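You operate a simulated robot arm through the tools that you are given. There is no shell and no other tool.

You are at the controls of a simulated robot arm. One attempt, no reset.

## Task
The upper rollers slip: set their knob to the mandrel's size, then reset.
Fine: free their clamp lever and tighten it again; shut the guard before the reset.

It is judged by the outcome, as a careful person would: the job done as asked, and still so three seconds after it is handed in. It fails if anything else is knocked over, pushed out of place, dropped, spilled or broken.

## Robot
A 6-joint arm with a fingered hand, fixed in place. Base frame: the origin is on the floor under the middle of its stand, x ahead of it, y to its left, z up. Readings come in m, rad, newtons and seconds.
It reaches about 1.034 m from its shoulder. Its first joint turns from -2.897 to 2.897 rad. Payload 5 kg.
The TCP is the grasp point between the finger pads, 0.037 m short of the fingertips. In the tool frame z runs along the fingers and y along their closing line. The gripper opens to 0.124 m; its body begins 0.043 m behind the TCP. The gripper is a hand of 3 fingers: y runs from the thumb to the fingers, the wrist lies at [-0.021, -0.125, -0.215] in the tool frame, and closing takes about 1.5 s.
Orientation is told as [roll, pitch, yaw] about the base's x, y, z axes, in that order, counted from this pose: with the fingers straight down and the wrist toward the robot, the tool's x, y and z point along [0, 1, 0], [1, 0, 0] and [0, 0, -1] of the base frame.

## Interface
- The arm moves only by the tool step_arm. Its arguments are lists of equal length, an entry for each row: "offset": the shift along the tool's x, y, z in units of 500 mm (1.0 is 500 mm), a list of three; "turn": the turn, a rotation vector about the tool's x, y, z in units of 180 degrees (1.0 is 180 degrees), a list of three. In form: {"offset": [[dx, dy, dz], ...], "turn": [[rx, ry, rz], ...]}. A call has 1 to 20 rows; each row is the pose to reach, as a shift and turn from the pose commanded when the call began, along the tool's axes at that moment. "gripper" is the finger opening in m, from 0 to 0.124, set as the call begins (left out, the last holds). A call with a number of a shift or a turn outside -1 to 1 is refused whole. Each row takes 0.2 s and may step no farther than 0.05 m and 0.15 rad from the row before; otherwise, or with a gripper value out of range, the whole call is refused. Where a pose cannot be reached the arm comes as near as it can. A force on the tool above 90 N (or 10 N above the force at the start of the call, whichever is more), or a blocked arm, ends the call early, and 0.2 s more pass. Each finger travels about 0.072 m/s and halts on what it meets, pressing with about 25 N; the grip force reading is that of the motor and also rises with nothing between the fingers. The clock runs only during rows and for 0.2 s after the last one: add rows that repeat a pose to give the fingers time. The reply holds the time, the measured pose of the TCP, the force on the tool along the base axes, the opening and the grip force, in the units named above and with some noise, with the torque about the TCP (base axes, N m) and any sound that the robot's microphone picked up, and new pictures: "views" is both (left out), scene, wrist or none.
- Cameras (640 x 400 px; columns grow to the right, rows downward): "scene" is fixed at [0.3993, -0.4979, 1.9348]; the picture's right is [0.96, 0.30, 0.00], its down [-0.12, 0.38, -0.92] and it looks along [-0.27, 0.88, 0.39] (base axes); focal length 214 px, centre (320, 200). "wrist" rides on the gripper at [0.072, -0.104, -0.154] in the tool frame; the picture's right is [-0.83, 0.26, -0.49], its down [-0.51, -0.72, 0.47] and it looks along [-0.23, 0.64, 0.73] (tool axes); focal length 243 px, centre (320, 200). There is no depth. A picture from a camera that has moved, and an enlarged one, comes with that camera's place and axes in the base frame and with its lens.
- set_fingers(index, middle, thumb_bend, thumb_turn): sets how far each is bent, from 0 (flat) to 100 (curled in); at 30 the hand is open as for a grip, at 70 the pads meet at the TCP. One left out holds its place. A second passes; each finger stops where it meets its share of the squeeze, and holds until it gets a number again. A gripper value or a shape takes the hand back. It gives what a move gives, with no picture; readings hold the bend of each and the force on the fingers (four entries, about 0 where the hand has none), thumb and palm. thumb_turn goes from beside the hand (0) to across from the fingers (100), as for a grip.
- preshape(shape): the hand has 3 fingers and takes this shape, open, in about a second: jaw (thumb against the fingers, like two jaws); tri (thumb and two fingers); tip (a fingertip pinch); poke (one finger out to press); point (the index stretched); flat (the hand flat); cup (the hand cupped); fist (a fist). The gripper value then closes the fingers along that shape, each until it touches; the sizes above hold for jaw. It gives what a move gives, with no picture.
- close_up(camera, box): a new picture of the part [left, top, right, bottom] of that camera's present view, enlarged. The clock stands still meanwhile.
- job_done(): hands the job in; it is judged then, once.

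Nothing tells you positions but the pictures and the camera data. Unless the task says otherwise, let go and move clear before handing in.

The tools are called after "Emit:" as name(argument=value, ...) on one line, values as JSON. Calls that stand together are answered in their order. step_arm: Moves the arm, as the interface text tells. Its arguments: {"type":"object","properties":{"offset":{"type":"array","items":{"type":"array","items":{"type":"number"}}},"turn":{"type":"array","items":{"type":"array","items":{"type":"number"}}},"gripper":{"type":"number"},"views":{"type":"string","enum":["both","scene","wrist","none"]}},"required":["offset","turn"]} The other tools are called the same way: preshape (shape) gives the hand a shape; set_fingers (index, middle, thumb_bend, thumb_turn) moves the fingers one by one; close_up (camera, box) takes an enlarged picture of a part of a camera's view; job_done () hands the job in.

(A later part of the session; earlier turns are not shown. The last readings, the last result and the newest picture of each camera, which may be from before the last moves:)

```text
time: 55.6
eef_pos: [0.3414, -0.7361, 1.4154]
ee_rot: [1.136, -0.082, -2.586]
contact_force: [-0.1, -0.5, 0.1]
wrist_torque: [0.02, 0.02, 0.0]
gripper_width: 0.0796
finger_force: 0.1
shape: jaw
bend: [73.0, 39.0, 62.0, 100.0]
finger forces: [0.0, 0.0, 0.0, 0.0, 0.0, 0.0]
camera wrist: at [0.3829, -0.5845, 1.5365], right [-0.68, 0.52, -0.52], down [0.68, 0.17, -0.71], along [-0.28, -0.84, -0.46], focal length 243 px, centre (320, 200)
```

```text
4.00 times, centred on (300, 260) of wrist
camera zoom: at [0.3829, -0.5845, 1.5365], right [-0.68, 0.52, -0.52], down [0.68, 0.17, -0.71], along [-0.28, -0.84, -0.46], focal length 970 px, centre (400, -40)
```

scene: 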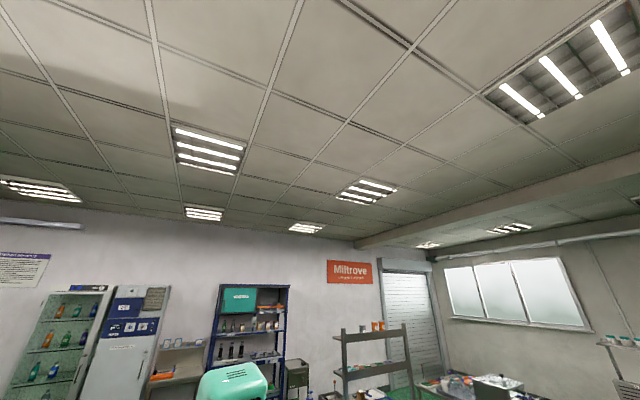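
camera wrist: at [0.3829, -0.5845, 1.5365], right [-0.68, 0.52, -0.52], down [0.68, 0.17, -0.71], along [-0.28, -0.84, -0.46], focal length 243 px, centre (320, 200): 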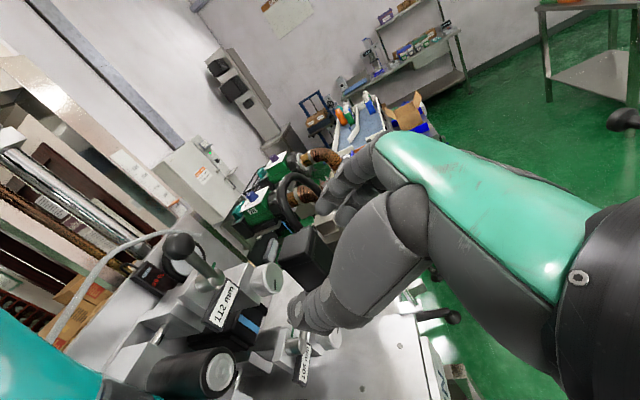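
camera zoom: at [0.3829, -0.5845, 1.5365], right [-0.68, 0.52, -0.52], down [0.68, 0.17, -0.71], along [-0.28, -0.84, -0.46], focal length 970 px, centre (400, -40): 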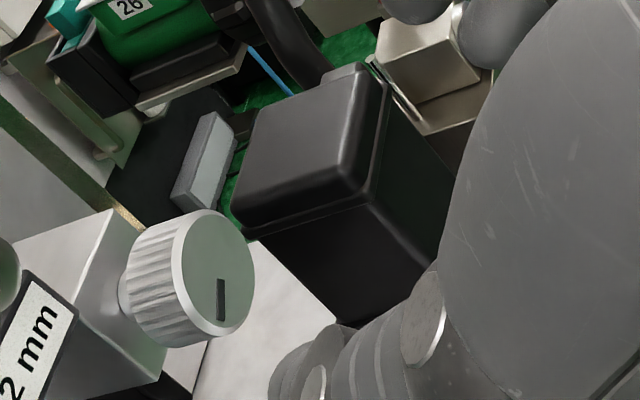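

From here the knob is in clear view and the hand axis points straight at it (knob centre at about (0.405, -0.851, 1.358), 14 cm ahead). I'll advance most of the way and check.

Emit:
step_arm(offset=[[0.002, 0.001, 0.06], [0.004, 0.003, 0.12], [0.006, 0.005, 0.18]], turn=[[0, 0, 0], [0, 0, 0], [0, 0, 0]], gripper=0.065, views="wrist")

Emit:
close_up(camera="wrist", box=[240, 190, 400, 290])

Emit:
close_up(camera="wrist", box=[200, 240, 360, 340])

```text
time: 56.4
eef_pos: [0.3827, -0.809, 1.3815]
ee_rot: [1.139, -0.081, -2.587]
contact_force: [0.3, 0.2, -0.5]
wrist_torque: [0.03, 0.0, 0.03]
gripper_width: 0.0653
finger_force: 0.1
shape: jaw
bend: [74.0, 44.0, 68.0, 100.0]
finger forces: [0.0, 0.1, 0.0, 0.1, 0.0, 0.0]
camera wrist: at [0.4232, -0.6577, 1.5022], right [-0.68, 0.51, -0.52], down [0.68, 0.17, -0.71], along [-0.28, -0.84, -0.46], focal length 243 px, centre (320, 200)
```

wrist: 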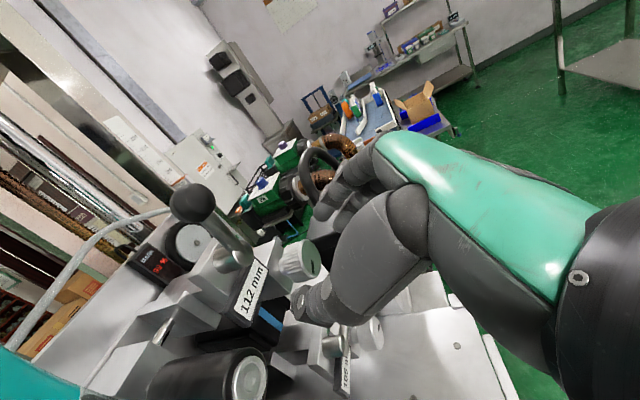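

```text
4.00 times, centred on (320, 240) of wrist
camera zoom: at [0.4232, -0.6577, 1.5022], right [-0.68, 0.51, -0.52], down [0.68, 0.17, -0.71], along [-0.28, -0.84, -0.46], focal length 970 px, centre (320, 40)
```

zoom: 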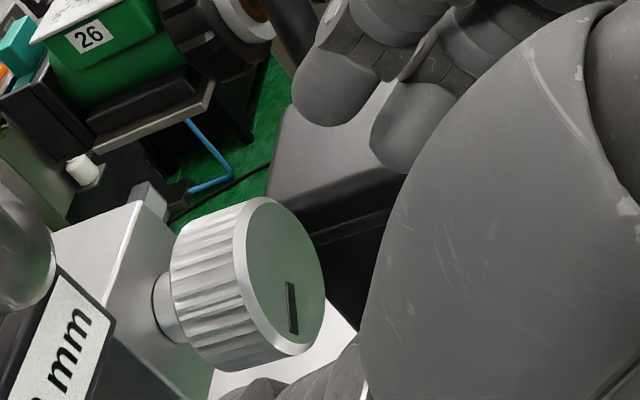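

```text
4.00 times, centred on (280, 290) of wrist
camera zoom: at [0.4232, -0.6577, 1.5022], right [-0.68, 0.51, -0.52], down [0.68, 0.17, -0.71], along [-0.28, -0.84, -0.46], focal length 970 px, centre (480, -160)
```

zoom: 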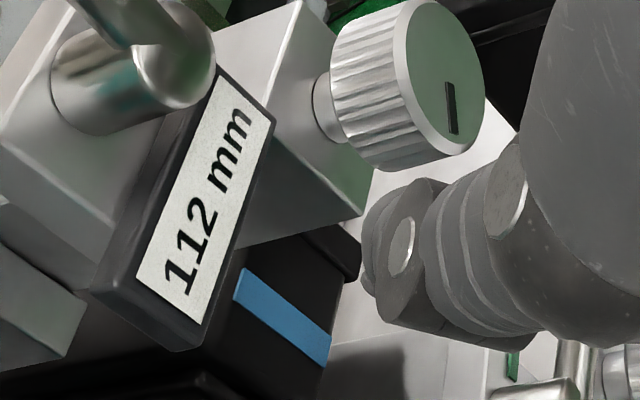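

The display "112 mm", the knob with its mark, and the fingers are all visible now. The knob face is 5 cm ahead on the axis; I'll advance 3 cm and close on its rim.

Emit:
step_arm(offset=[[-0.003, 0.004, 0.03], [-0.005, 0.007, 0.062]], turn=[[0, 0, 0], [0, 0, 0]], views="wrist")

Emit:
close_up(camera="wrist", box=[240, 190, 400, 290])

```text
time: 57.0
eef_pos: [0.3938, -0.8352, 1.3651]
ee_rot: [1.138, -0.08, -2.584]
contact_force: [0.5, 0.1, -0.3]
wrist_torque: [0.0, -0.01, 0.01]
gripper_width: 0.0656
finger_force: 0.0
shape: jaw
bend: [74.0, 44.0, 68.0, 100.0]
finger forces: [0.0, 0.0, 0.1, 0.1, 0.0, 0.0]
camera wrist: at [0.4339, -0.6831, 1.486], right [-0.68, 0.51, -0.52], down [0.68, 0.17, -0.71], along [-0.28, -0.84, -0.46], focal length 243 px, centre (320, 200)
```

wrist: 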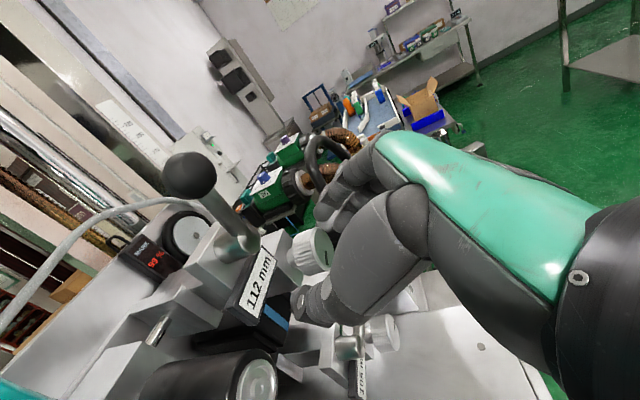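

```text
4.00 times, centred on (320, 240) of wrist
camera zoom: at [0.4339, -0.6831, 1.486], right [-0.68, 0.51, -0.52], down [0.68, 0.17, -0.71], along [-0.28, -0.84, -0.46], focal length 970 px, centre (320, 40)
```

zoom: 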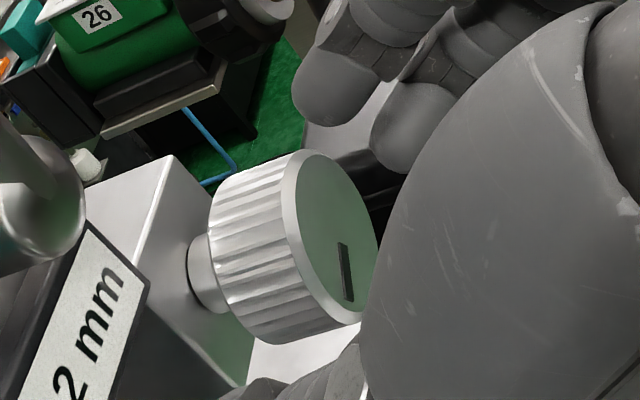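

Emit:
step_arm(offset=[[0, 0, 0], [0, 0, 0], [0, 0, 0], [0, 0, 0], [0, 0, 0], [0, 0, 0]], turn=[[0, 0, 0], [0, 0, 0], [0, 0, 0], [0, 0, 0], [0, 0, 0], [0, 0, 0]], gripper=0.02, views="wrist")

Emit:
close_up(camera="wrist", box=[240, 190, 400, 290])

Emit:
close_up(camera="wrist", box=[200, 230, 360, 330])

```text
time: 58.4
eef_pos: [0.3927, -0.8347, 1.3644]
ee_rot: [1.137, -0.083, -2.585]
contact_force: [5.8, -0.5, -1.3]
wrist_torque: [0.0, -0.02, 0.16]
gripper_width: 0.0269
finger_force: 25.4
shape: jaw
bend: [73.0, 65.0, 73.0, 100.0]
finger forces: [14.1, 5.5, 0.0, 0.0, 23.6, 0.1]
camera wrist: at [0.4345, -0.683, 1.4858], right [-0.68, 0.51, -0.52], down [0.68, 0.17, -0.71], along [-0.28, -0.84, -0.46], focal length 243 px, centre (320, 200)
```

wrist: 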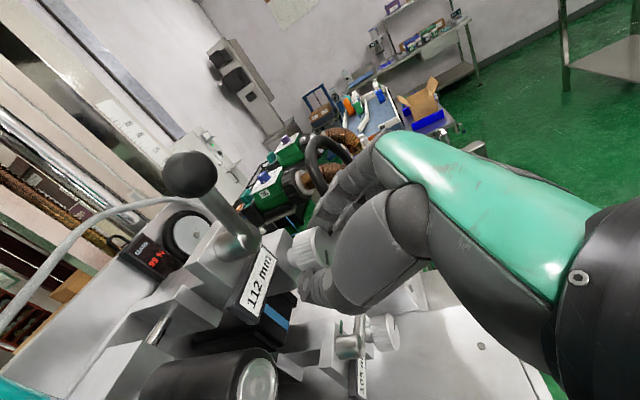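

```text
4.00 times, centred on (320, 240) of wrist
camera zoom: at [0.4345, -0.683, 1.4858], right [-0.68, 0.51, -0.52], down [0.68, 0.17, -0.71], along [-0.28, -0.84, -0.46], focal length 970 px, centre (320, 40)
```

zoom: 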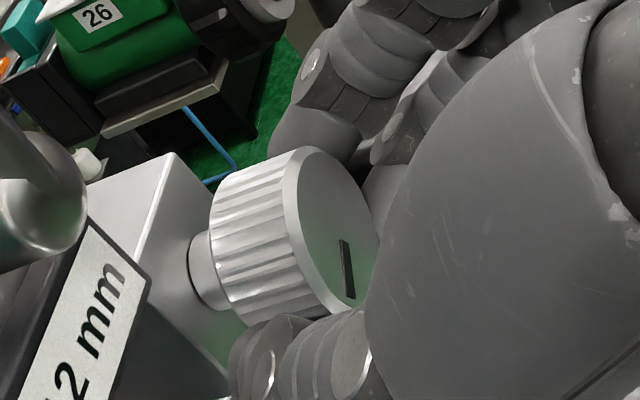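

```text
4.00 times, centred on (280, 280) of wrist
camera zoom: at [0.4345, -0.683, 1.4858], right [-0.68, 0.51, -0.52], down [0.68, 0.17, -0.71], along [-0.28, -0.84, -0.46], focal length 970 px, centre (480, -120)
```

zoom: 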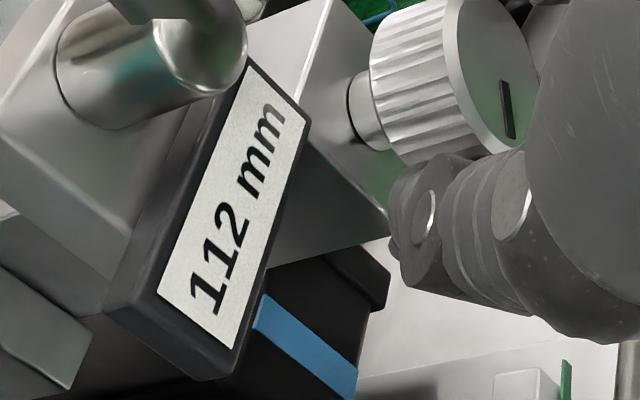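

The knob is gripped firmly. I'll turn it about 20 degrees counter-clockwise about its own axis and read the display.

Emit:
step_arm(offset=[[-0.001, -0.001, 0], [-0.002, -0.003, 0], [-0.003, -0.004, 0]], turn=[[-0.0158, 0.0087, -0.0323], [-0.0316, 0.0173, -0.0647], [-0.0474, 0.026, -0.097]], views="wrist")

Emit:
close_up(camera="wrist", box=[200, 210, 360, 310])

```text
time: 59.2
eef_pos: [0.3941, -0.8327, 1.3632]
ee_rot: [1.225, -0.419, -2.608]
contact_force: [4.7, -1.2, -3.9]
wrist_torque: [0.08, 0.03, 0.19]
gripper_width: 0.0266
finger_force: 25.0
shape: jaw
bend: [73.0, 65.0, 73.0, 100.0]
finger forces: [14.7, 6.4, 0.0, 0.0, 24.2, 0.0]
camera wrist: at [0.4591, -0.6584, 1.4303], right [-0.8, 0.39, -0.45], down [0.48, -0.03, -0.88], along [-0.36, -0.92, -0.16], focal length 243 px, centre (320, 200)
```

wrist: 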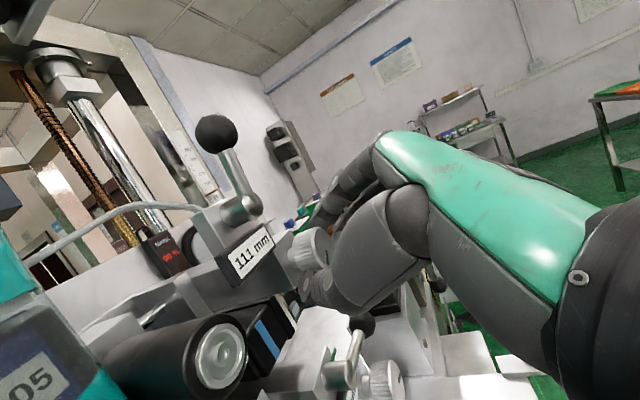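

```text
4.00 times, centred on (280, 260) of wrist
camera zoom: at [0.4591, -0.6584, 1.4303], right [-0.8, 0.39, -0.45], down [0.48, -0.03, -0.88], along [-0.36, -0.92, -0.16], focal length 970 px, centre (480, -40)
```

zoom: 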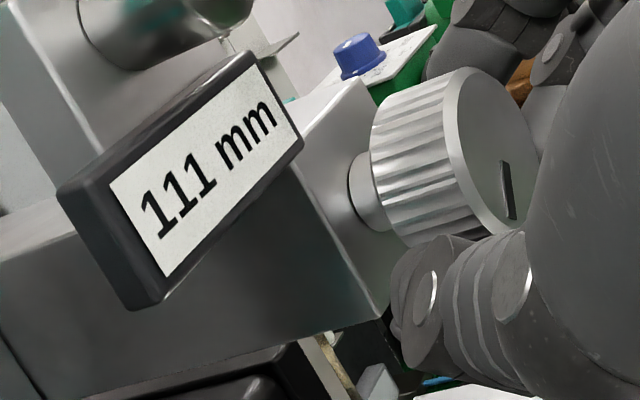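

The display shows 111 mm, so counter-clockwise is right, roughly 15–17 degrees per millimetre. I'll turn another 30 degrees.

Emit:
step_arm(offset=[[-0.001, -0.0015, 0], [-0.0025, -0.003, 0.0005], [-0.0037, -0.0045, 0.0007], [-0.005, -0.006, 0.001]], turn=[[-0.0178, 0.0098, -0.0364], [-0.0356, 0.0195, -0.0728], [-0.0534, 0.0293, -0.1092], [-0.0712, 0.039, -0.1456]], views="wrist")

Emit:
close_up(camera="wrist", box=[200, 200, 360, 300])

```text
time: 59.7
eef_pos: [0.3942, -0.8356, 1.3679]
ee_rot: [1.268, -0.539, -2.633]
contact_force: [18.9, -33.2, 0.9]
wrist_torque: [3.86, 0.07, -5.54]
gripper_width: 0.0256
finger_force: 25.1
shape: jaw
bend: [74.0, 66.0, 71.0, 100.0]
finger forces: [12.4, 5.2, 0.0, 0.1, 27.7, 0.1]
stopped in row 2: the force on the tool passed its limit at 150 N (the readings are from after the stop); the commanded pose is now the measured one
camera wrist: at [0.464, -0.6568, 1.4131], right [-0.83, 0.36, -0.42], down [0.41, -0.12, -0.91], along [-0.37, -0.93, -0.05], focal length 243 px, centre (320, 200)
```

wrist: 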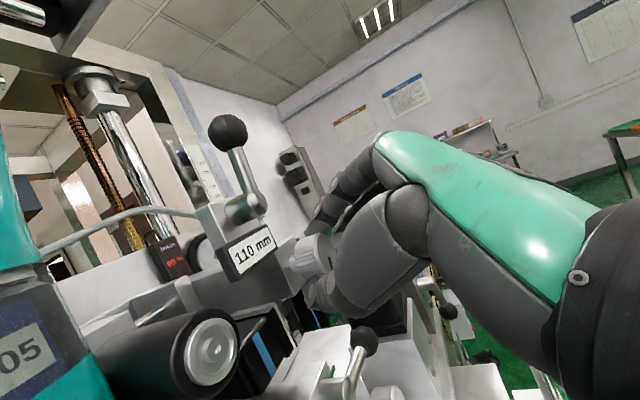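

```text
4.00 times, centred on (280, 250) of wrist
camera zoom: at [0.464, -0.6568, 1.4131], right [-0.83, 0.36, -0.42], down [0.41, -0.12, -0.91], along [-0.37, -0.93, -0.05], focal length 970 px, centre (480, 0)
```

zoom: 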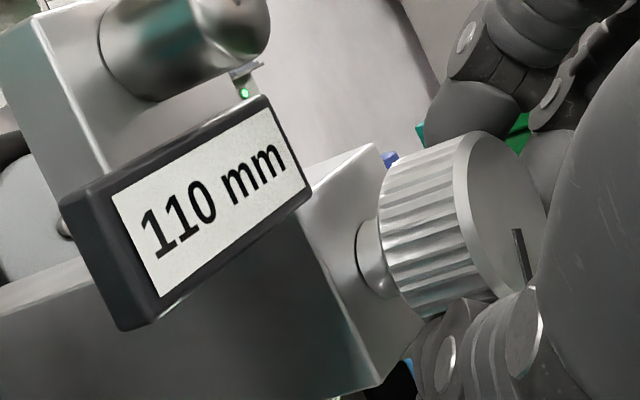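

The display shows 110 mm, but the rear of the hand pressed against something on the left (probably the left lever's ball). I'll open the fingers first so the knob keeps its setting, then turn the hand back the way it came.

Emit:
step_arm(offset=[[0, 0, 0], [0, 0, 0], [0, 0, 0]], turn=[[0, 0, 0], [0, 0, 0], [0, 0, 0]], gripper=0.075, views="none")

```text
time: 60.5
eef_pos: [0.3937, -0.8363, 1.368]
ee_rot: [1.27, -0.539, -2.637]
contact_force: [22.4, -43.1, -2.4]
wrist_torque: [1.15, 1.26, -7.76]
gripper_width: 0.0745
finger_force: 0.1
shape: jaw
bend: [73.0, 41.0, 65.0, 100.0]
finger forces: [0.1, 0.0, 0.1, 0.1, 0.1, 0.1]
```

Emit:
step_arm(offset=[[-0.002, -0.001, 0.0], [-0.004, -0.002, 0.0], [-0.005, -0.003, 0.0], [-0.007, -0.004, 0.0]], turn=[[0.0163, -0.009, 0.0333], [0.0327, -0.0179, 0.0667], [0.049, -0.0269, 0.1], [0.0653, -0.0358, 0.1334]], views="wrist")

Emit:
close_up(camera="wrist", box=[200, 210, 360, 310])

```text
time: 61.5
eef_pos: [0.392, -0.8333, 1.3682]
ee_rot: [1.149, -0.071, -2.591]
contact_force: [0.5, -0.4, -0.3]
wrist_torque: [-0.01, -0.01, -0.02]
gripper_width: 0.0744
finger_force: 0.1
shape: jaw
bend: [73.0, 41.0, 64.0, 100.0]
finger forces: [0.1, 0.0, 0.0, 0.1, 0.0, 0.1]
camera wrist: at [0.4324, -0.6807, 1.4898], right [-0.67, 0.52, -0.53], down [0.69, 0.16, -0.71], along [-0.28, -0.84, -0.46], focal length 243 px, centre (320, 200)
```

wrist: 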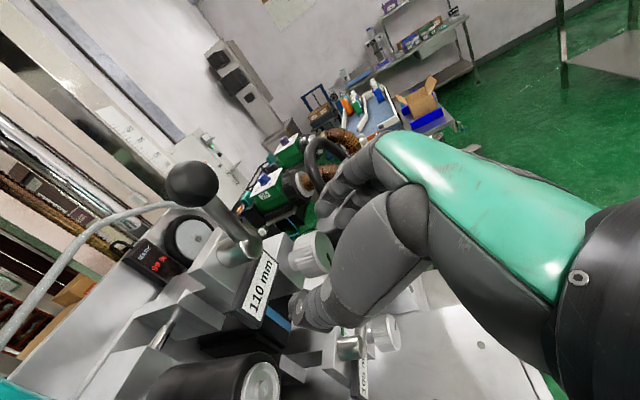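

```text
4.00 times, centred on (280, 260) of wrist
camera zoom: at [0.4324, -0.6807, 1.4898], right [-0.67, 0.52, -0.53], down [0.69, 0.16, -0.71], along [-0.28, -0.84, -0.46], focal length 970 px, centre (480, -40)
```

zoom: 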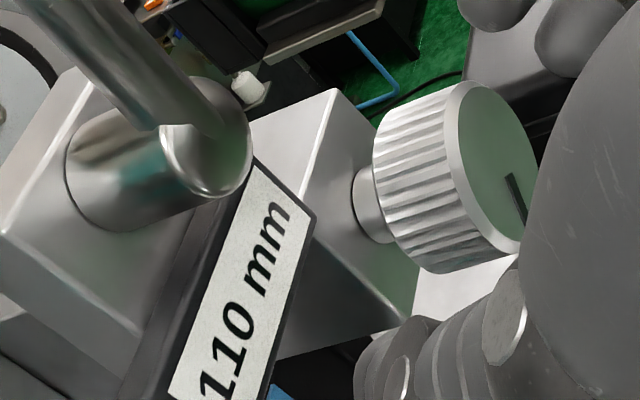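

The hand is free again and the knob kept 110 mm. This pose allows a safe swing of about 22 degrees, so I'll ratchet: grip, turn counter-clockwise, release, swing back, repeat.

Emit:
step_arm(offset=[[-0.003, -0.002, 0.007], [-0.003, -0.002, 0.007], [-0.003, -0.002, 0.007], [-0.003, -0.002, 0.007], [-0.003, -0.002, 0.007], [-0.003, -0.002, 0.007], [-0.004, -0.003, 0.007], [-0.005, -0.004, 0.007], [-0.006, -0.005, 0.007], [-0.006, -0.006, 0.007]], turn=[[0, 0, 0], [0, 0, 0], [0, 0, 0], [0, 0, 0], [0, 0, 0], [0, 0, 0], [-0.013, 0.0071, -0.0267], [-0.0261, 0.0143, -0.0533], [-0.0391, 0.0214, -0.08], [-0.0522, 0.0286, -0.1067]], gripper=0.02, views="wrist")

Emit:
close_up(camera="wrist", box=[200, 210, 360, 310])

```text
time: 63.7
eef_pos: [0.3961, -0.8331, 1.3623]
ee_rot: [1.244, -0.448, -2.623]
contact_force: [2.5, 0.8, -3.6]
wrist_torque: [0.12, 0.04, 0.14]
gripper_width: 0.028
finger_force: 25.2
shape: jaw
bend: [73.0, 63.0, 74.0, 100.0]
finger forces: [13.9, 6.5, 0.0, 0.0, 23.2, 0.0]
camera wrist: at [0.4623, -0.6563, 1.4243], right [-0.8, 0.38, -0.45], down [0.47, -0.06, -0.88], along [-0.36, -0.92, -0.13], focal length 243 px, centre (320, 200)
```

wrist: 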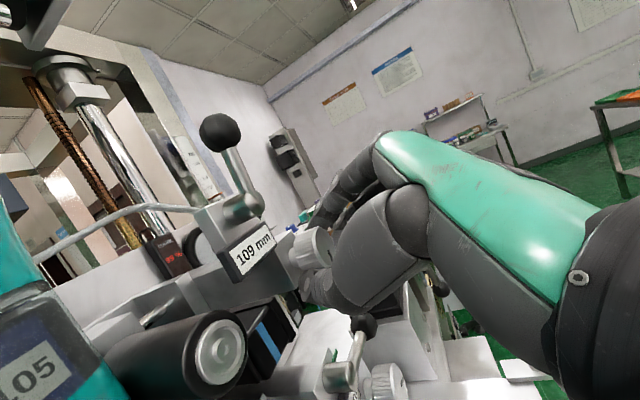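

```text
4.00 times, centred on (280, 260) of wrist
camera zoom: at [0.4623, -0.6563, 1.4243], right [-0.8, 0.38, -0.45], down [0.47, -0.06, -0.88], along [-0.36, -0.92, -0.13], focal length 970 px, centre (480, -40)
```

zoom: 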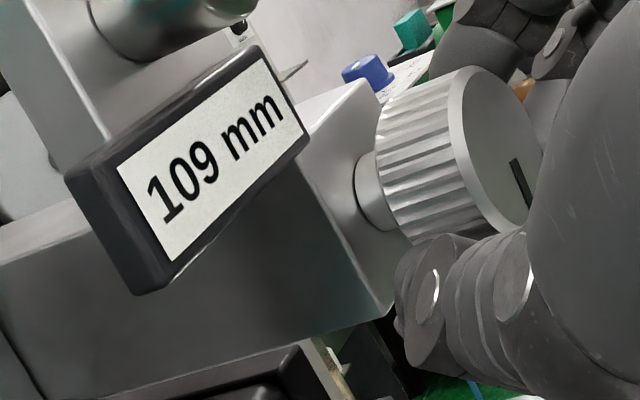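

Emit:
step_arm(offset=[[0, 0, 0], [0, 0, 0], [0, 0, 0], [0.001, 0.002, 0], [0.0015, 0.004, 0], [0.002, 0.006, 0], [0.003, 0.008, 0.001]], turn=[[0, 0, 0], [0, 0, 0], [0, 0, 0], [0.0178, -0.0098, 0.0364], [0.0356, -0.0195, 0.0728], [0.0534, -0.0293, 0.1092], [0.0712, -0.039, 0.1456]], gripper=0.075, views="wrist")

Emit:
close_up(camera="wrist", box=[200, 210, 360, 310])

```text
time: 65.3
eef_pos: [0.3933, -0.8367, 1.3671]
ee_rot: [1.114, 0.064, -2.59]
contact_force: [0.5, -0.1, -0.4]
wrist_torque: [0.03, 0.0, 0.04]
gripper_width: 0.0746
finger_force: 0.1
shape: jaw
bend: [73.0, 41.0, 65.0, 100.0]
finger forces: [0.0, 0.0, 0.0, 0.0, 0.0, 0.0]
camera wrist: at [0.4206, -0.6965, 1.5061], right [-0.62, 0.57, -0.54], down [0.75, 0.23, -0.62], along [-0.22, -0.79, -0.57], focal length 243 px, centre (320, 200)
```

wrist: 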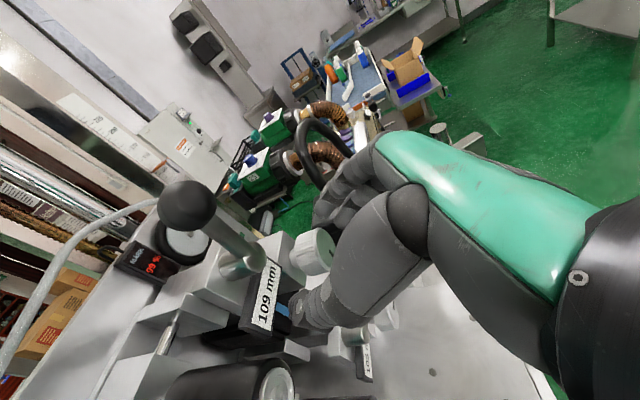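

```text
4.00 times, centred on (280, 260) of wrist
camera zoom: at [0.4206, -0.6965, 1.5061], right [-0.62, 0.57, -0.54], down [0.75, 0.23, -0.62], along [-0.22, -0.79, -0.57], focal length 970 px, centre (480, -40)
```

zoom: 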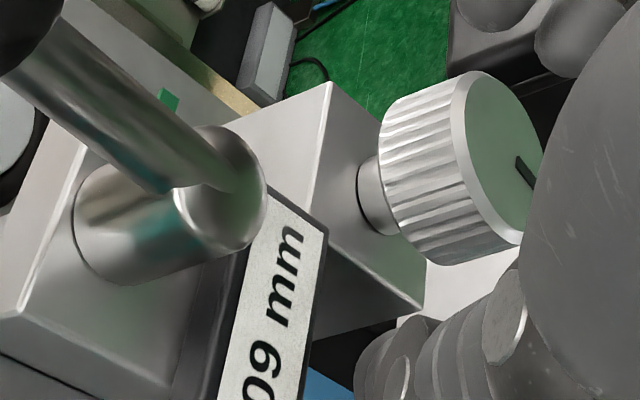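

Emit:
step_arm(offset=[[-0.005, 0, 0.003], [-0.005, 0, 0.003], [-0.005, 0, 0.003], [-0.005, 0, 0.003], [-0.005, 0, 0.003], [-0.005, 0, 0.003], [-0.006, -0.0015, 0.003], [-0.0075, -0.003, 0.0035], [-0.009, -0.0045, 0.004], [-0.01, -0.006, 0.004]], turn=[[0, 0, 0], [0, 0, 0], [0, 0, 0], [0, 0, 0], [0, 0, 0], [0, 0, 0], [-0.0178, 0.0098, -0.0364], [-0.0356, 0.0195, -0.0728], [-0.0534, 0.0293, -0.1092], [-0.0712, 0.039, -0.1456]], gripper=0.02, views="wrist")

Emit:
close_up(camera="wrist", box=[200, 210, 360, 310])

```text
time: 67.5
eef_pos: [0.3974, -0.8349, 1.3605]
ee_rot: [1.245, -0.449, -2.624]
contact_force: [0.9, -2.3, -3.4]
wrist_torque: [0.07, 0.02, 0.11]
gripper_width: 0.0265
finger_force: 25.0
shape: jaw
bend: [73.0, 65.0, 74.0, 100.0]
finger forces: [16.0, 7.1, 0.1, 0.0, 20.9, 0.1]
camera wrist: at [0.4626, -0.6572, 1.4222], right [-0.8, 0.38, -0.45], down [0.47, -0.06, -0.88], along [-0.37, -0.92, -0.13], focal length 243 px, centre (320, 200)
```

wrist: 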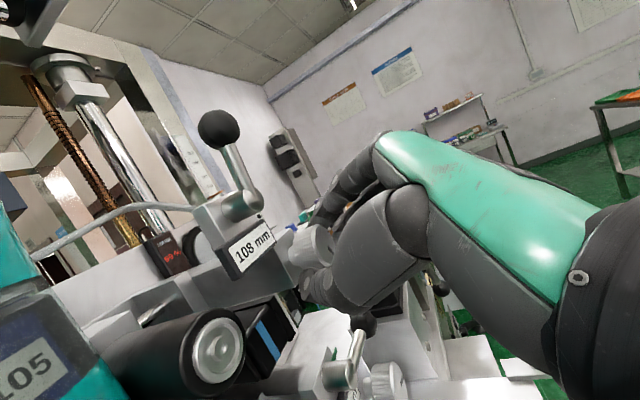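

```text
4.00 times, centred on (280, 260) of wrist
camera zoom: at [0.4626, -0.6572, 1.4222], right [-0.8, 0.38, -0.45], down [0.47, -0.06, -0.88], along [-0.37, -0.92, -0.13], focal length 970 px, centre (480, -40)
```

zoom: 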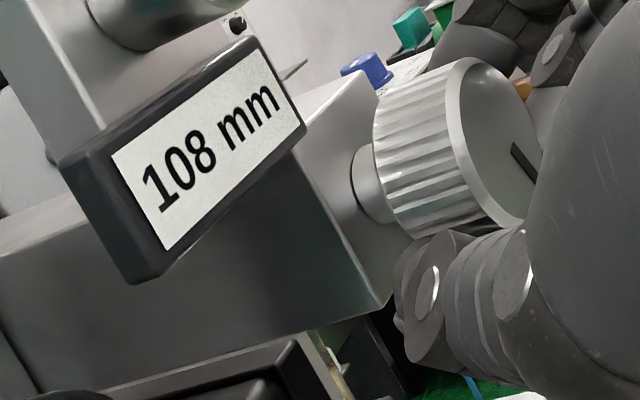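

108 mm now. I'll repeat the ratchet.

Emit:
step_arm(offset=[[0, 0, 0], [0, 0, 0], [0, 0, 0], [0.001, 0.002, 0], [0.003, 0.004, 0], [0.004, 0.006, 0], [0.005, 0.008, 0]], turn=[[0, 0, 0], [0, 0, 0], [0, 0, 0], [0.0178, -0.0098, 0.0364], [0.0356, -0.0195, 0.0728], [0.0534, -0.0293, 0.1092], [0.0712, -0.039, 0.1456]], gripper=0.075, views="none")

```text
time: 69.1
eef_pos: [0.3948, -0.8362, 1.3652]
ee_rot: [1.113, 0.065, -2.589]
contact_force: [0.4, 0.6, -0.8]
wrist_torque: [-0.02, -0.02, -0.03]
gripper_width: 0.0746
finger_force: 0.1
shape: jaw
bend: [73.0, 41.0, 65.0, 100.0]
finger forces: [0.0, 0.0, 0.0, 0.0, 0.0, 0.0]
```

Emit:
step_arm(offset=[[-0.002, 0, 0.001], [-0.002, 0, 0.001], [-0.002, 0, 0.001], [-0.002, 0, 0.001], [-0.002, 0, 0.001], [-0.002, 0, 0.001], [-0.003, -0.0015, 0.001], [-0.0045, -0.003, 0.0015], [-0.006, -0.0045, 0.002], [-0.007, -0.006, 0.002]], turn=[[0, 0, 0], [0, 0, 0], [0, 0, 0], [0, 0, 0], [0, 0, 0], [0, 0, 0], [-0.0178, 0.0098, -0.0364], [-0.0356, 0.0195, -0.0728], [-0.0534, 0.0293, -0.1092], [-0.0712, 0.039, -0.1456]], gripper=0.02, views="wrist")

Emit:
close_up(camera="wrist", box=[200, 210, 360, 310])

```text
time: 71.3
eef_pos: [0.3969, -0.8343, 1.3615]
ee_rot: [1.247, -0.446, -2.622]
contact_force: [1.1, -5.6, -3.6]
wrist_torque: [0.06, -0.03, 0.08]
gripper_width: 0.0259
finger_force: 25.4
shape: jaw
bend: [73.0, 66.0, 74.0, 100.0]
finger forces: [16.0, 7.3, 0.0, 0.1, 21.6, 0.0]
camera wrist: at [0.4625, -0.6574, 1.4225], right [-0.8, 0.38, -0.45], down [0.47, -0.06, -0.88], along [-0.37, -0.92, -0.13], focal length 243 px, centre (320, 200)
```

wrist: 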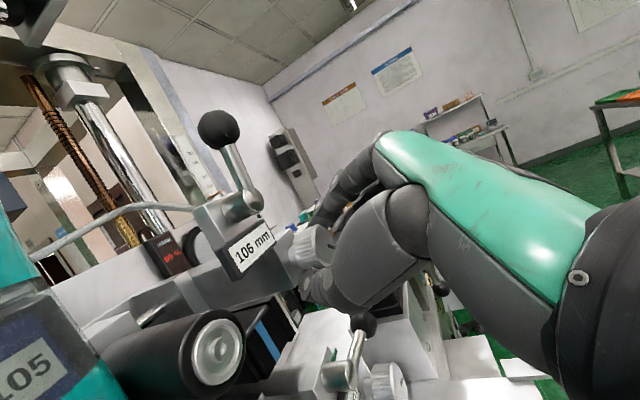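

```text
4.00 times, centred on (280, 260) of wrist
camera zoom: at [0.4625, -0.6574, 1.4225], right [-0.8, 0.38, -0.45], down [0.47, -0.06, -0.88], along [-0.37, -0.92, -0.13], focal length 970 px, centre (480, -40)
```

zoom: 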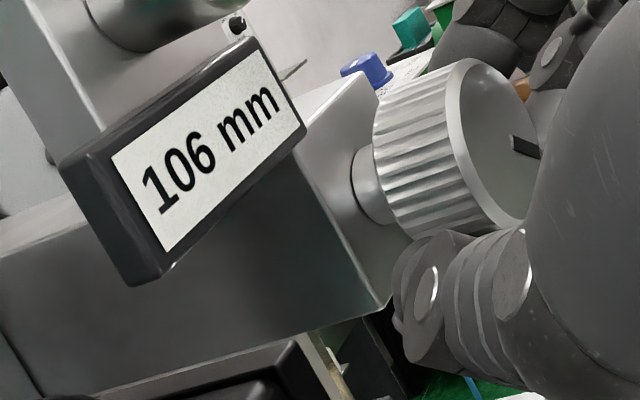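

106 mm. One more short stroke is needed: I'll swing back, grip, and then turn in small steps while reading the display.

Emit:
step_arm(offset=[[0, 0, 0], [0, 0, 0], [0, 0, 0], [0.001, 0.002, 0], [0.002, 0.004, 0], [0.003, 0.006, 0], [0.004, 0.008, 0]], turn=[[0, 0, 0], [0, 0, 0], [0, 0, 0], [0.0178, -0.0098, 0.0364], [0.0356, -0.0195, 0.0728], [0.0534, -0.0293, 0.1092], [0.0712, -0.039, 0.1456]], gripper=0.075, views="none")

Emit:
step_arm(offset=[[-0.002, 0, 0.001], [-0.002, 0, 0.001], [-0.002, 0, 0.001], [-0.002, 0, 0.001], [-0.002, 0, 0.001], [-0.002, 0, 0.001], [-0.003, -0.001, 0.001]], turn=[[0, 0, 0], [0, 0, 0], [0, 0, 0], [0, 0, 0], [0, 0, 0], [0, 0, 0], [-0.0142, 0.0078, -0.0291]], gripper=0.02, views="wrist")

Emit:
close_up(camera="wrist", box=[200, 220, 360, 320])

```text
time: 72.9
eef_pos: [0.3941, -0.835, 1.3662]
ee_rot: [1.113, 0.065, -2.59]
contact_force: [-0.6, -0.8, 0.0]
wrist_torque: [-0.02, 0.01, -0.02]
gripper_width: 0.0747
finger_force: 0.1
shape: jaw
bend: [73.0, 41.0, 65.0, 100.0]
finger forces: [0.0, 0.0, 0.0, 0.1, 0.1, 0.1]
```

```text
time: 74.5
eef_pos: [0.3956, -0.8339, 1.3638]
ee_rot: [1.138, -0.04, -2.589]
contact_force: [4.3, -1.4, -1.1]
wrist_torque: [0.02, -0.03, 0.19]
gripper_width: 0.0274
finger_force: 24.7
shape: jaw
bend: [73.0, 64.0, 74.0, 100.0]
finger forces: [14.6, 6.0, 0.1, 0.0, 21.6, 0.1]
camera wrist: at [0.4327, -0.6857, 1.4895], right [-0.66, 0.53, -0.54], down [0.7, 0.18, -0.69], along [-0.27, -0.83, -0.49], focal length 243 px, centre (320, 200)
```

wrist: 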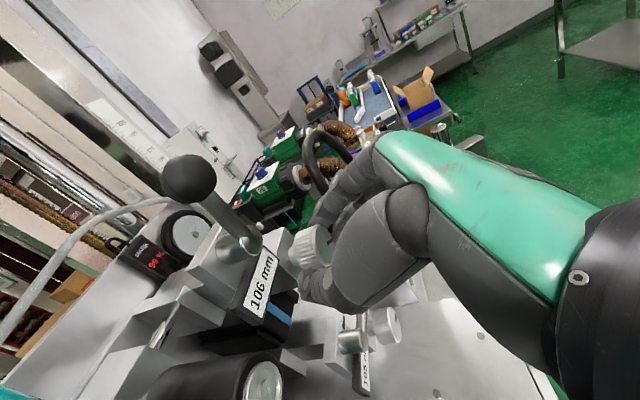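

```text
4.00 times, centred on (280, 270) of wrist
camera zoom: at [0.4327, -0.6857, 1.4895], right [-0.66, 0.53, -0.54], down [0.7, 0.18, -0.69], along [-0.27, -0.83, -0.49], focal length 970 px, centre (480, -80)
```

zoom: 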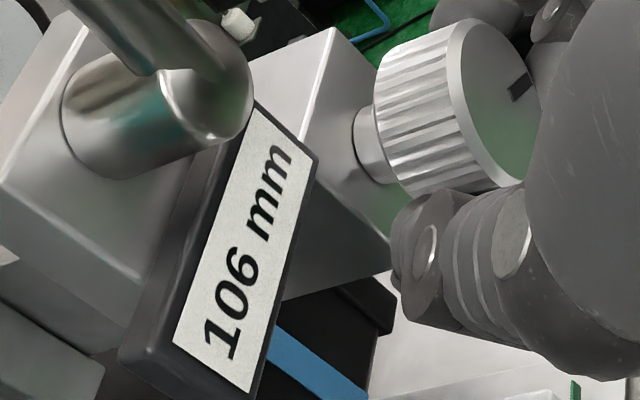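

Emit:
step_arm(offset=[[-0.0005, -0.001, 0]], turn=[[-0.0095, 0.0052, -0.0194]], views="none")

Emit:
close_up(camera="wrist", box=[200, 220, 360, 320])

```text
time: 74.9
eef_pos: [0.3952, -0.8343, 1.3644]
ee_rot: [1.158, -0.107, -2.59]
contact_force: [5.9, -2.5, -1.8]
wrist_torque: [0.0, -0.03, 0.24]
gripper_width: 0.0273
finger_force: 25.1
shape: jaw
bend: [73.0, 64.0, 74.0, 100.0]
finger forces: [14.3, 6.0, 0.0, 0.0, 22.0, 0.0]
```

```text
4.00 times, centred on (280, 270) of wrist
camera zoom: at [0.4388, -0.6796, 1.4798], right [-0.68, 0.5, -0.53], down [0.67, 0.14, -0.73], along [-0.29, -0.85, -0.44], focal length 970 px, centre (480, -80)
```

zoom: 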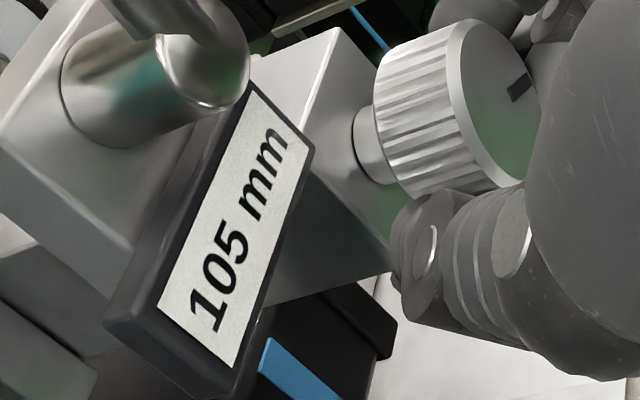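

The display has just changed to 105 mm. I'll turn about 6.5 degrees more to sit in the middle of that value.

Emit:
step_arm(offset=[[-0.0005, -0.001, 0], [-0.001, -0.0015, 0], [-0.001, -0.0015, 0]], turn=[[-0.0077, 0.0042, -0.0158], [-0.0154, 0.0084, -0.0315], [-0.0154, 0.0084, -0.0315]], views="wrist")

Emit:
close_up(camera="wrist", box=[200, 210, 360, 310])

```text
time: 75.7
eef_pos: [0.3953, -0.8349, 1.3634]
ee_rot: [1.184, -0.22, -2.6]
contact_force: [4.0, -2.5, -2.6]
wrist_torque: [0.02, -0.04, 0.23]
gripper_width: 0.0273
finger_force: 24.9
shape: jaw
bend: [73.0, 64.0, 74.0, 100.0]
finger forces: [14.6, 6.3, 0.1, 0.0, 21.9, 0.1]
camera wrist: at [0.4481, -0.6707, 1.4627], right [-0.72, 0.46, -0.51], down [0.61, 0.08, -0.79], along [-0.32, -0.88, -0.34], focal length 243 px, centre (320, 200)
```

wrist: 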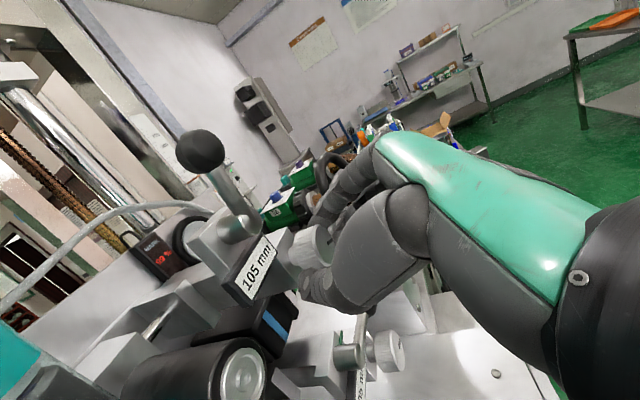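

```text
4.00 times, centred on (280, 260) of wrist
camera zoom: at [0.4481, -0.6707, 1.4627], right [-0.72, 0.46, -0.51], down [0.61, 0.08, -0.79], along [-0.32, -0.88, -0.34], focal length 970 px, centre (480, -40)
```

zoom: 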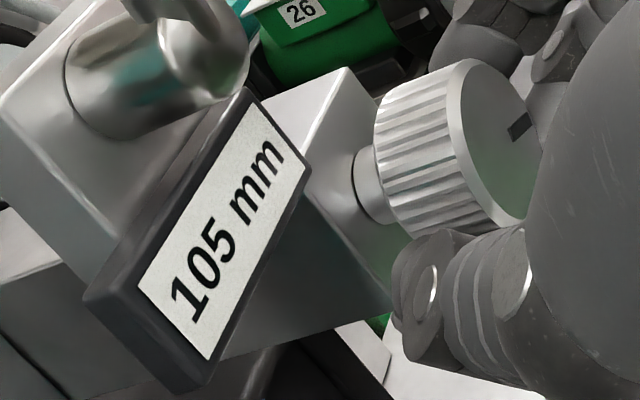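

105 mm, well centred. I'll open the fingers, swing the hand back to its entry angle, and withdraw along the path I came in.

Emit:
step_arm(offset=[[0, 0, 0], [0, 0, 0], [0, 0, 0], [0.001, 0.001, 0], [0.001, 0.002, 0], [0.002, 0.003, 0]], turn=[[0, 0, 0], [0, 0, 0], [0, 0, 0], [0.0158, -0.0087, 0.0323], [0.0316, -0.0173, 0.0647], [0.0474, -0.026, 0.097]], gripper=0.085, views="none")

Emit:
step_arm(offset=[[0, 0, -0.05], [0, 0, -0.13], [0, 0, -0.21]], turn=[[0, 0, 0], [0, 0, 0], [0, 0, 0]], views="wrist")

Emit:
close_up(camera="wrist", box=[160, 220, 320, 320])

```text
time: 77.1
eef_pos: [0.3954, -0.8344, 1.3646]
ee_rot: [1.099, 0.122, -2.589]
contact_force: [0.3, -0.2, 0.0]
wrist_torque: [-0.04, 0.0, 0.0]
gripper_width: 0.0852
finger_force: 0.1
shape: jaw
bend: [27.0, 38.0, 60.0, 99.0]
finger forces: [0.0, 0.1, 0.1, 0.0, 0.1, 0.0]
```

```text
time: 77.9
eef_pos: [0.3402, -0.7586, 1.4132]
ee_rot: [1.101, 0.121, -2.591]
contact_force: [8.7, 8.2, 0.2]
wrist_torque: [0.19, -0.2, -0.17]
gripper_width: 0.0793
finger_force: 0.1
shape: jaw
bend: [27.0, 44.0, 60.0, 99.0]
finger forces: [0.1, 10.8, 0.0, 0.0, 0.1, 0.0]
camera wrist: at [0.3613, -0.6247, 1.5587], right [-0.59, 0.59, -0.54], down [0.78, 0.25, -0.57], along [-0.2, -0.77, -0.61], focal length 243 px, centre (320, 200)
```

wrist: 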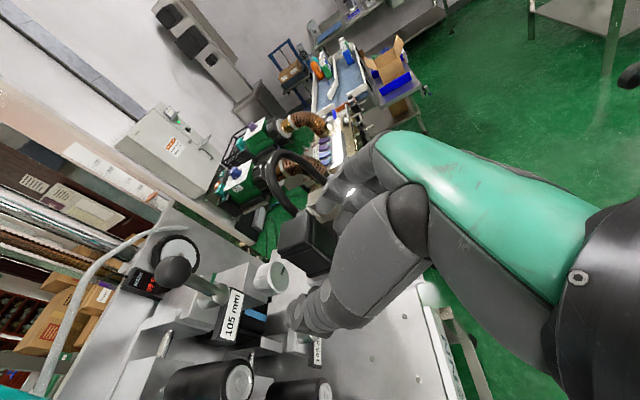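

```text
4.00 times, centred on (240, 270) of wrist
camera zoom: at [0.3613, -0.6247, 1.5587], right [-0.59, 0.59, -0.54], down [0.78, 0.25, -0.57], along [-0.2, -0.77, -0.61], focal length 970 px, centre (640, -80)
```

zoom: 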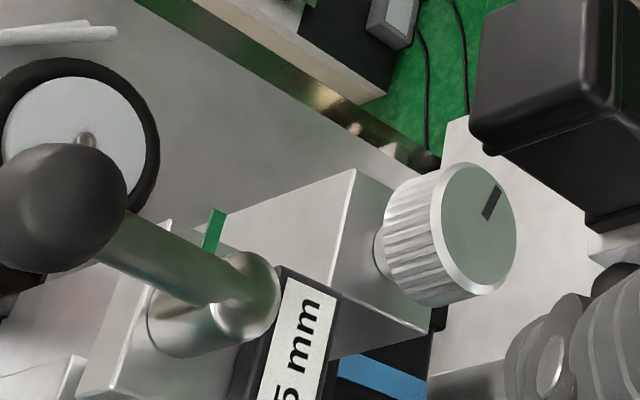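

The knob now shows 105 mm with its mark changed accordingly. The middle finger brushes the hinge post, so I'll shift left and up, then look at the whole station.

Emit:
step_arm(offset=[[0.02, -0.05, 0.0], [0.07, -0.08, -0.03], [0.12, -0.08, -0.08]], turn=[[0, 0, 0], [0, 0, 0], [0, 0, 0]], gripper=0.07, views="wrist")

Emit:
close_up(camera="wrist", box=[160, 220, 320, 320])

```text
time: 78.7
eef_pos: [0.3625, -0.735, 1.4886]
ee_rot: [1.099, 0.124, -2.592]
contact_force: [0.4, -0.7, -0.2]
wrist_torque: [0.03, 0.02, 0.0]
gripper_width: 0.0703
finger_force: 0.1
shape: jaw
bend: [73.0, 42.0, 66.0, 100.0]
finger forces: [0.0, 0.0, 0.0, 0.0, 0.1, 0.0]
camera wrist: at [0.3845, -0.6022, 1.6347], right [-0.59, 0.59, -0.54], down [0.78, 0.26, -0.57], along [-0.2, -0.76, -0.61], focal length 243 px, centre (320, 200)
```

wrist: 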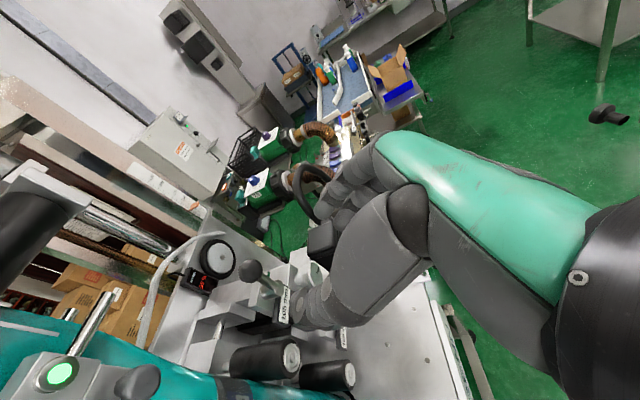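

```text
4.00 times, centred on (240, 270) of wrist
camera zoom: at [0.3845, -0.6022, 1.6347], right [-0.59, 0.59, -0.54], down [0.78, 0.26, -0.57], along [-0.2, -0.76, -0.61], focal length 970 px, centre (640, -80)
```

zoom: 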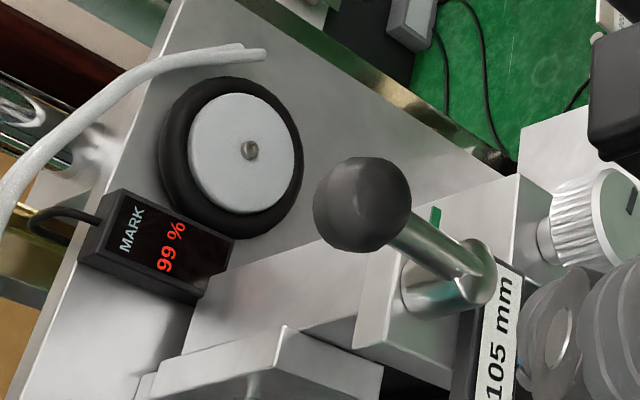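

The display reads 105 mm and stays. Next is tightening: I'll back out a little, roll the hand upright again and close the fingers, to push the lever ball from its left side back to the right.

Emit:
step_arm(offset=[[-0.005, -0.005, -0.024], [-0.0155, -0.0155, -0.06], [-0.025, -0.025, -0.1], [-0.035, -0.035, -0.13], [-0.045, -0.045, -0.156], [-0.05, -0.05, -0.156], [-0.055, -0.055, -0.156], [-0.063, -0.062, -0.156], [-0.063, -0.062, -0.156], [-0.063, -0.062, -0.156], [-0.063, -0.062, -0.156], [-0.063, -0.062, -0.156], [-0.063, -0.062, -0.156]], turn=[[-0.0045, 0.0056, -0.042], [-0.0089, 0.0112, -0.084], [-0.0134, 0.0168, -0.126], [-0.0179, 0.0224, -0.168], [-0.0223, 0.028, -0.21], [-0.0268, 0.0336, -0.252], [-0.0313, 0.0392, -0.2939], [-0.0358, 0.0448, -0.3359], [-0.0402, 0.0504, -0.3779], [-0.0447, 0.056, -0.4199], [-0.0492, 0.0616, -0.4619], [-0.0536, 0.0672, -0.5039], [-0.0581, 0.0728, -0.5459]], gripper=0.0, views="wrist")

Emit:
close_up(camera="wrist", box=[200, 220, 360, 320])

```text
time: 81.5
eef_pos: [0.3449, -0.6473, 1.498]
ee_rot: [-0.072, -1.364, -0.871]
contact_force: [-0.4, -0.1, -0.1]
wrist_torque: [0.01, -0.01, -0.03]
gripper_width: 0.0002
finger_force: 25.3
shape: jaw
bend: [70.0, 70.0, 57.0, 100.0]
finger forces: [0.0, 0.0, 0.1, 0.0, 0.0, 0.1]
camera wrist: at [0.3022, -0.4675, 1.4275], right [-0.92, -0.14, 0.37], down [-0.24, -0.56, -0.8], along [0.32, -0.82, 0.48], focal length 243 px, centre (320, 200)
```

wrist: 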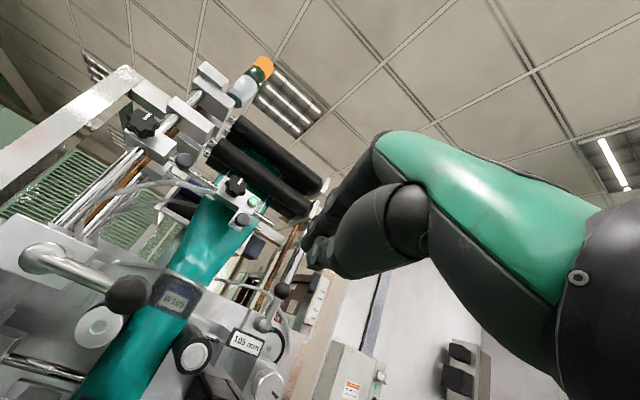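

```text
4.00 times, centred on (280, 270) of wrist
camera zoom: at [0.3022, -0.4675, 1.4275], right [-0.92, -0.14, 0.37], down [-0.24, -0.56, -0.8], along [0.32, -0.82, 0.48], focal length 970 px, centre (480, -80)
```

zoom: 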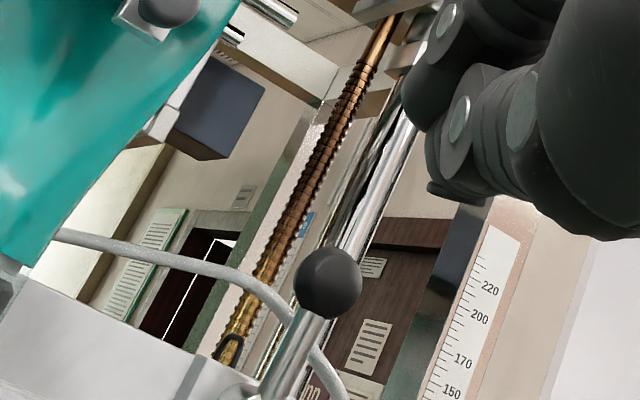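

The left lever is unchanged, and the upper lever's ball stands at about (0.427, -0.802, 1.469). I'll bring the closed fingertips in just left of that ball.

Emit:
step_arm(offset=[[0.012, 0.004, 0.067], [0.023, 0.008, 0.134], [0.035, 0.012, 0.201], [0.046, 0.016, 0.268]], turn=[[0, 0, 0], [0, 0, 0], [0, 0, 0], [0, 0, 0]], views="wrist")

Emit:
close_up(camera="wrist", box=[240, 200, 400, 300])

```text
time: 82.5
eef_pos: [0.4439, -0.7423, 1.4788]
ee_rot: [-0.066, -1.362, -0.878]
contact_force: [0.0, 0.9, -0.2]
wrist_torque: [0.03, -0.01, 0.02]
gripper_width: 0.0
finger_force: 25.2
shape: jaw
bend: [70.0, 70.0, 57.0, 100.0]
finger forces: [0.0, 0.0, 0.0, 0.0, 0.0, 0.1]
camera wrist: at [0.4009, -0.5623, 1.4076], right [-0.92, -0.14, 0.37], down [-0.24, -0.56, -0.8], along [0.32, -0.82, 0.48], focal length 243 px, centre (320, 200)
```

wrist: 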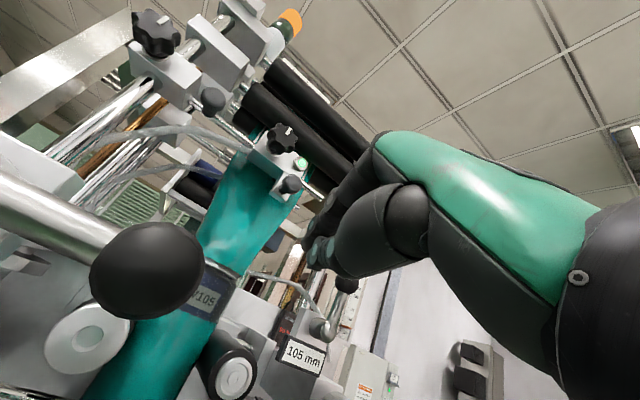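

```text
4.00 times, centred on (320, 250) of wrist
camera zoom: at [0.4009, -0.5623, 1.4076], right [-0.92, -0.14, 0.37], down [-0.24, -0.56, -0.8], along [0.32, -0.82, 0.48], focal length 970 px, centre (320, 0)
```

zoom: 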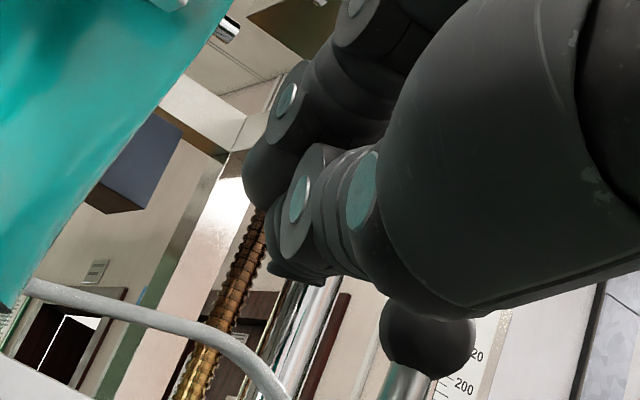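

The ball is just right of the closed fingers. I'll push it to the right and follow its arc over the top.

Emit:
step_arm(offset=[[-0.022, -0.01, 0.006], [-0.049, 0.009, 0.006], [-0.08, 0.02, 0.009], [-0.112, 0.023, 0.014]], turn=[[0, 0, 0], [0, 0, 0], [0, 0, 0], [0, 0, 0]], views="wrist")

Emit:
close_up(camera="wrist", box=[240, 210, 400, 310])

```text
time: 83.5
eef_pos: [0.4021, -0.7829, 1.4896]
ee_rot: [-0.068, -1.361, -0.877]
contact_force: [-0.4, -1.4, 0.6]
wrist_torque: [0.01, -0.04, -0.03]
gripper_width: 0.0002
finger_force: 25.1
shape: jaw
bend: [70.0, 70.0, 57.0, 100.0]
finger forces: [0.0, 0.0, 0.1, 0.0, 0.0, 0.0]
camera wrist: at [0.3597, -0.6022, 1.4179], right [-0.92, -0.14, 0.37], down [-0.24, -0.56, -0.8], along [0.32, -0.82, 0.48], focal length 243 px, centre (320, 200)
```

wrist: 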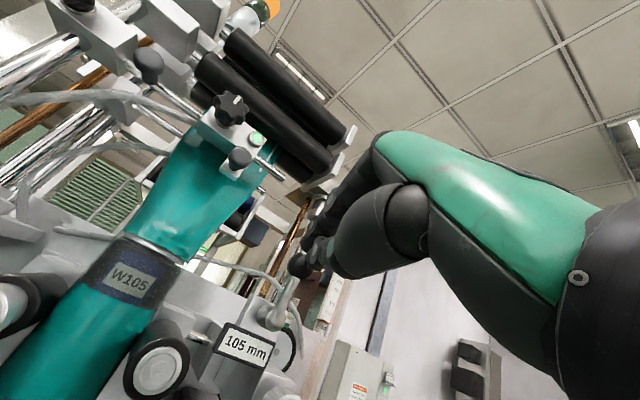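

```text
4.00 times, centred on (320, 260) of wrist
camera zoom: at [0.3597, -0.6022, 1.4179], right [-0.92, -0.14, 0.37], down [-0.24, -0.56, -0.8], along [0.32, -0.82, 0.48], focal length 970 px, centre (320, -40)
```

zoom: 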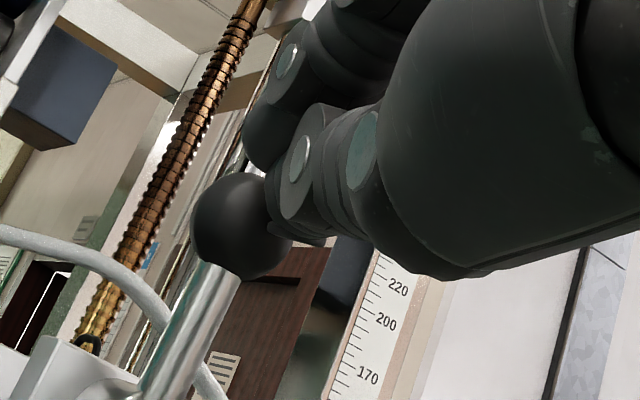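

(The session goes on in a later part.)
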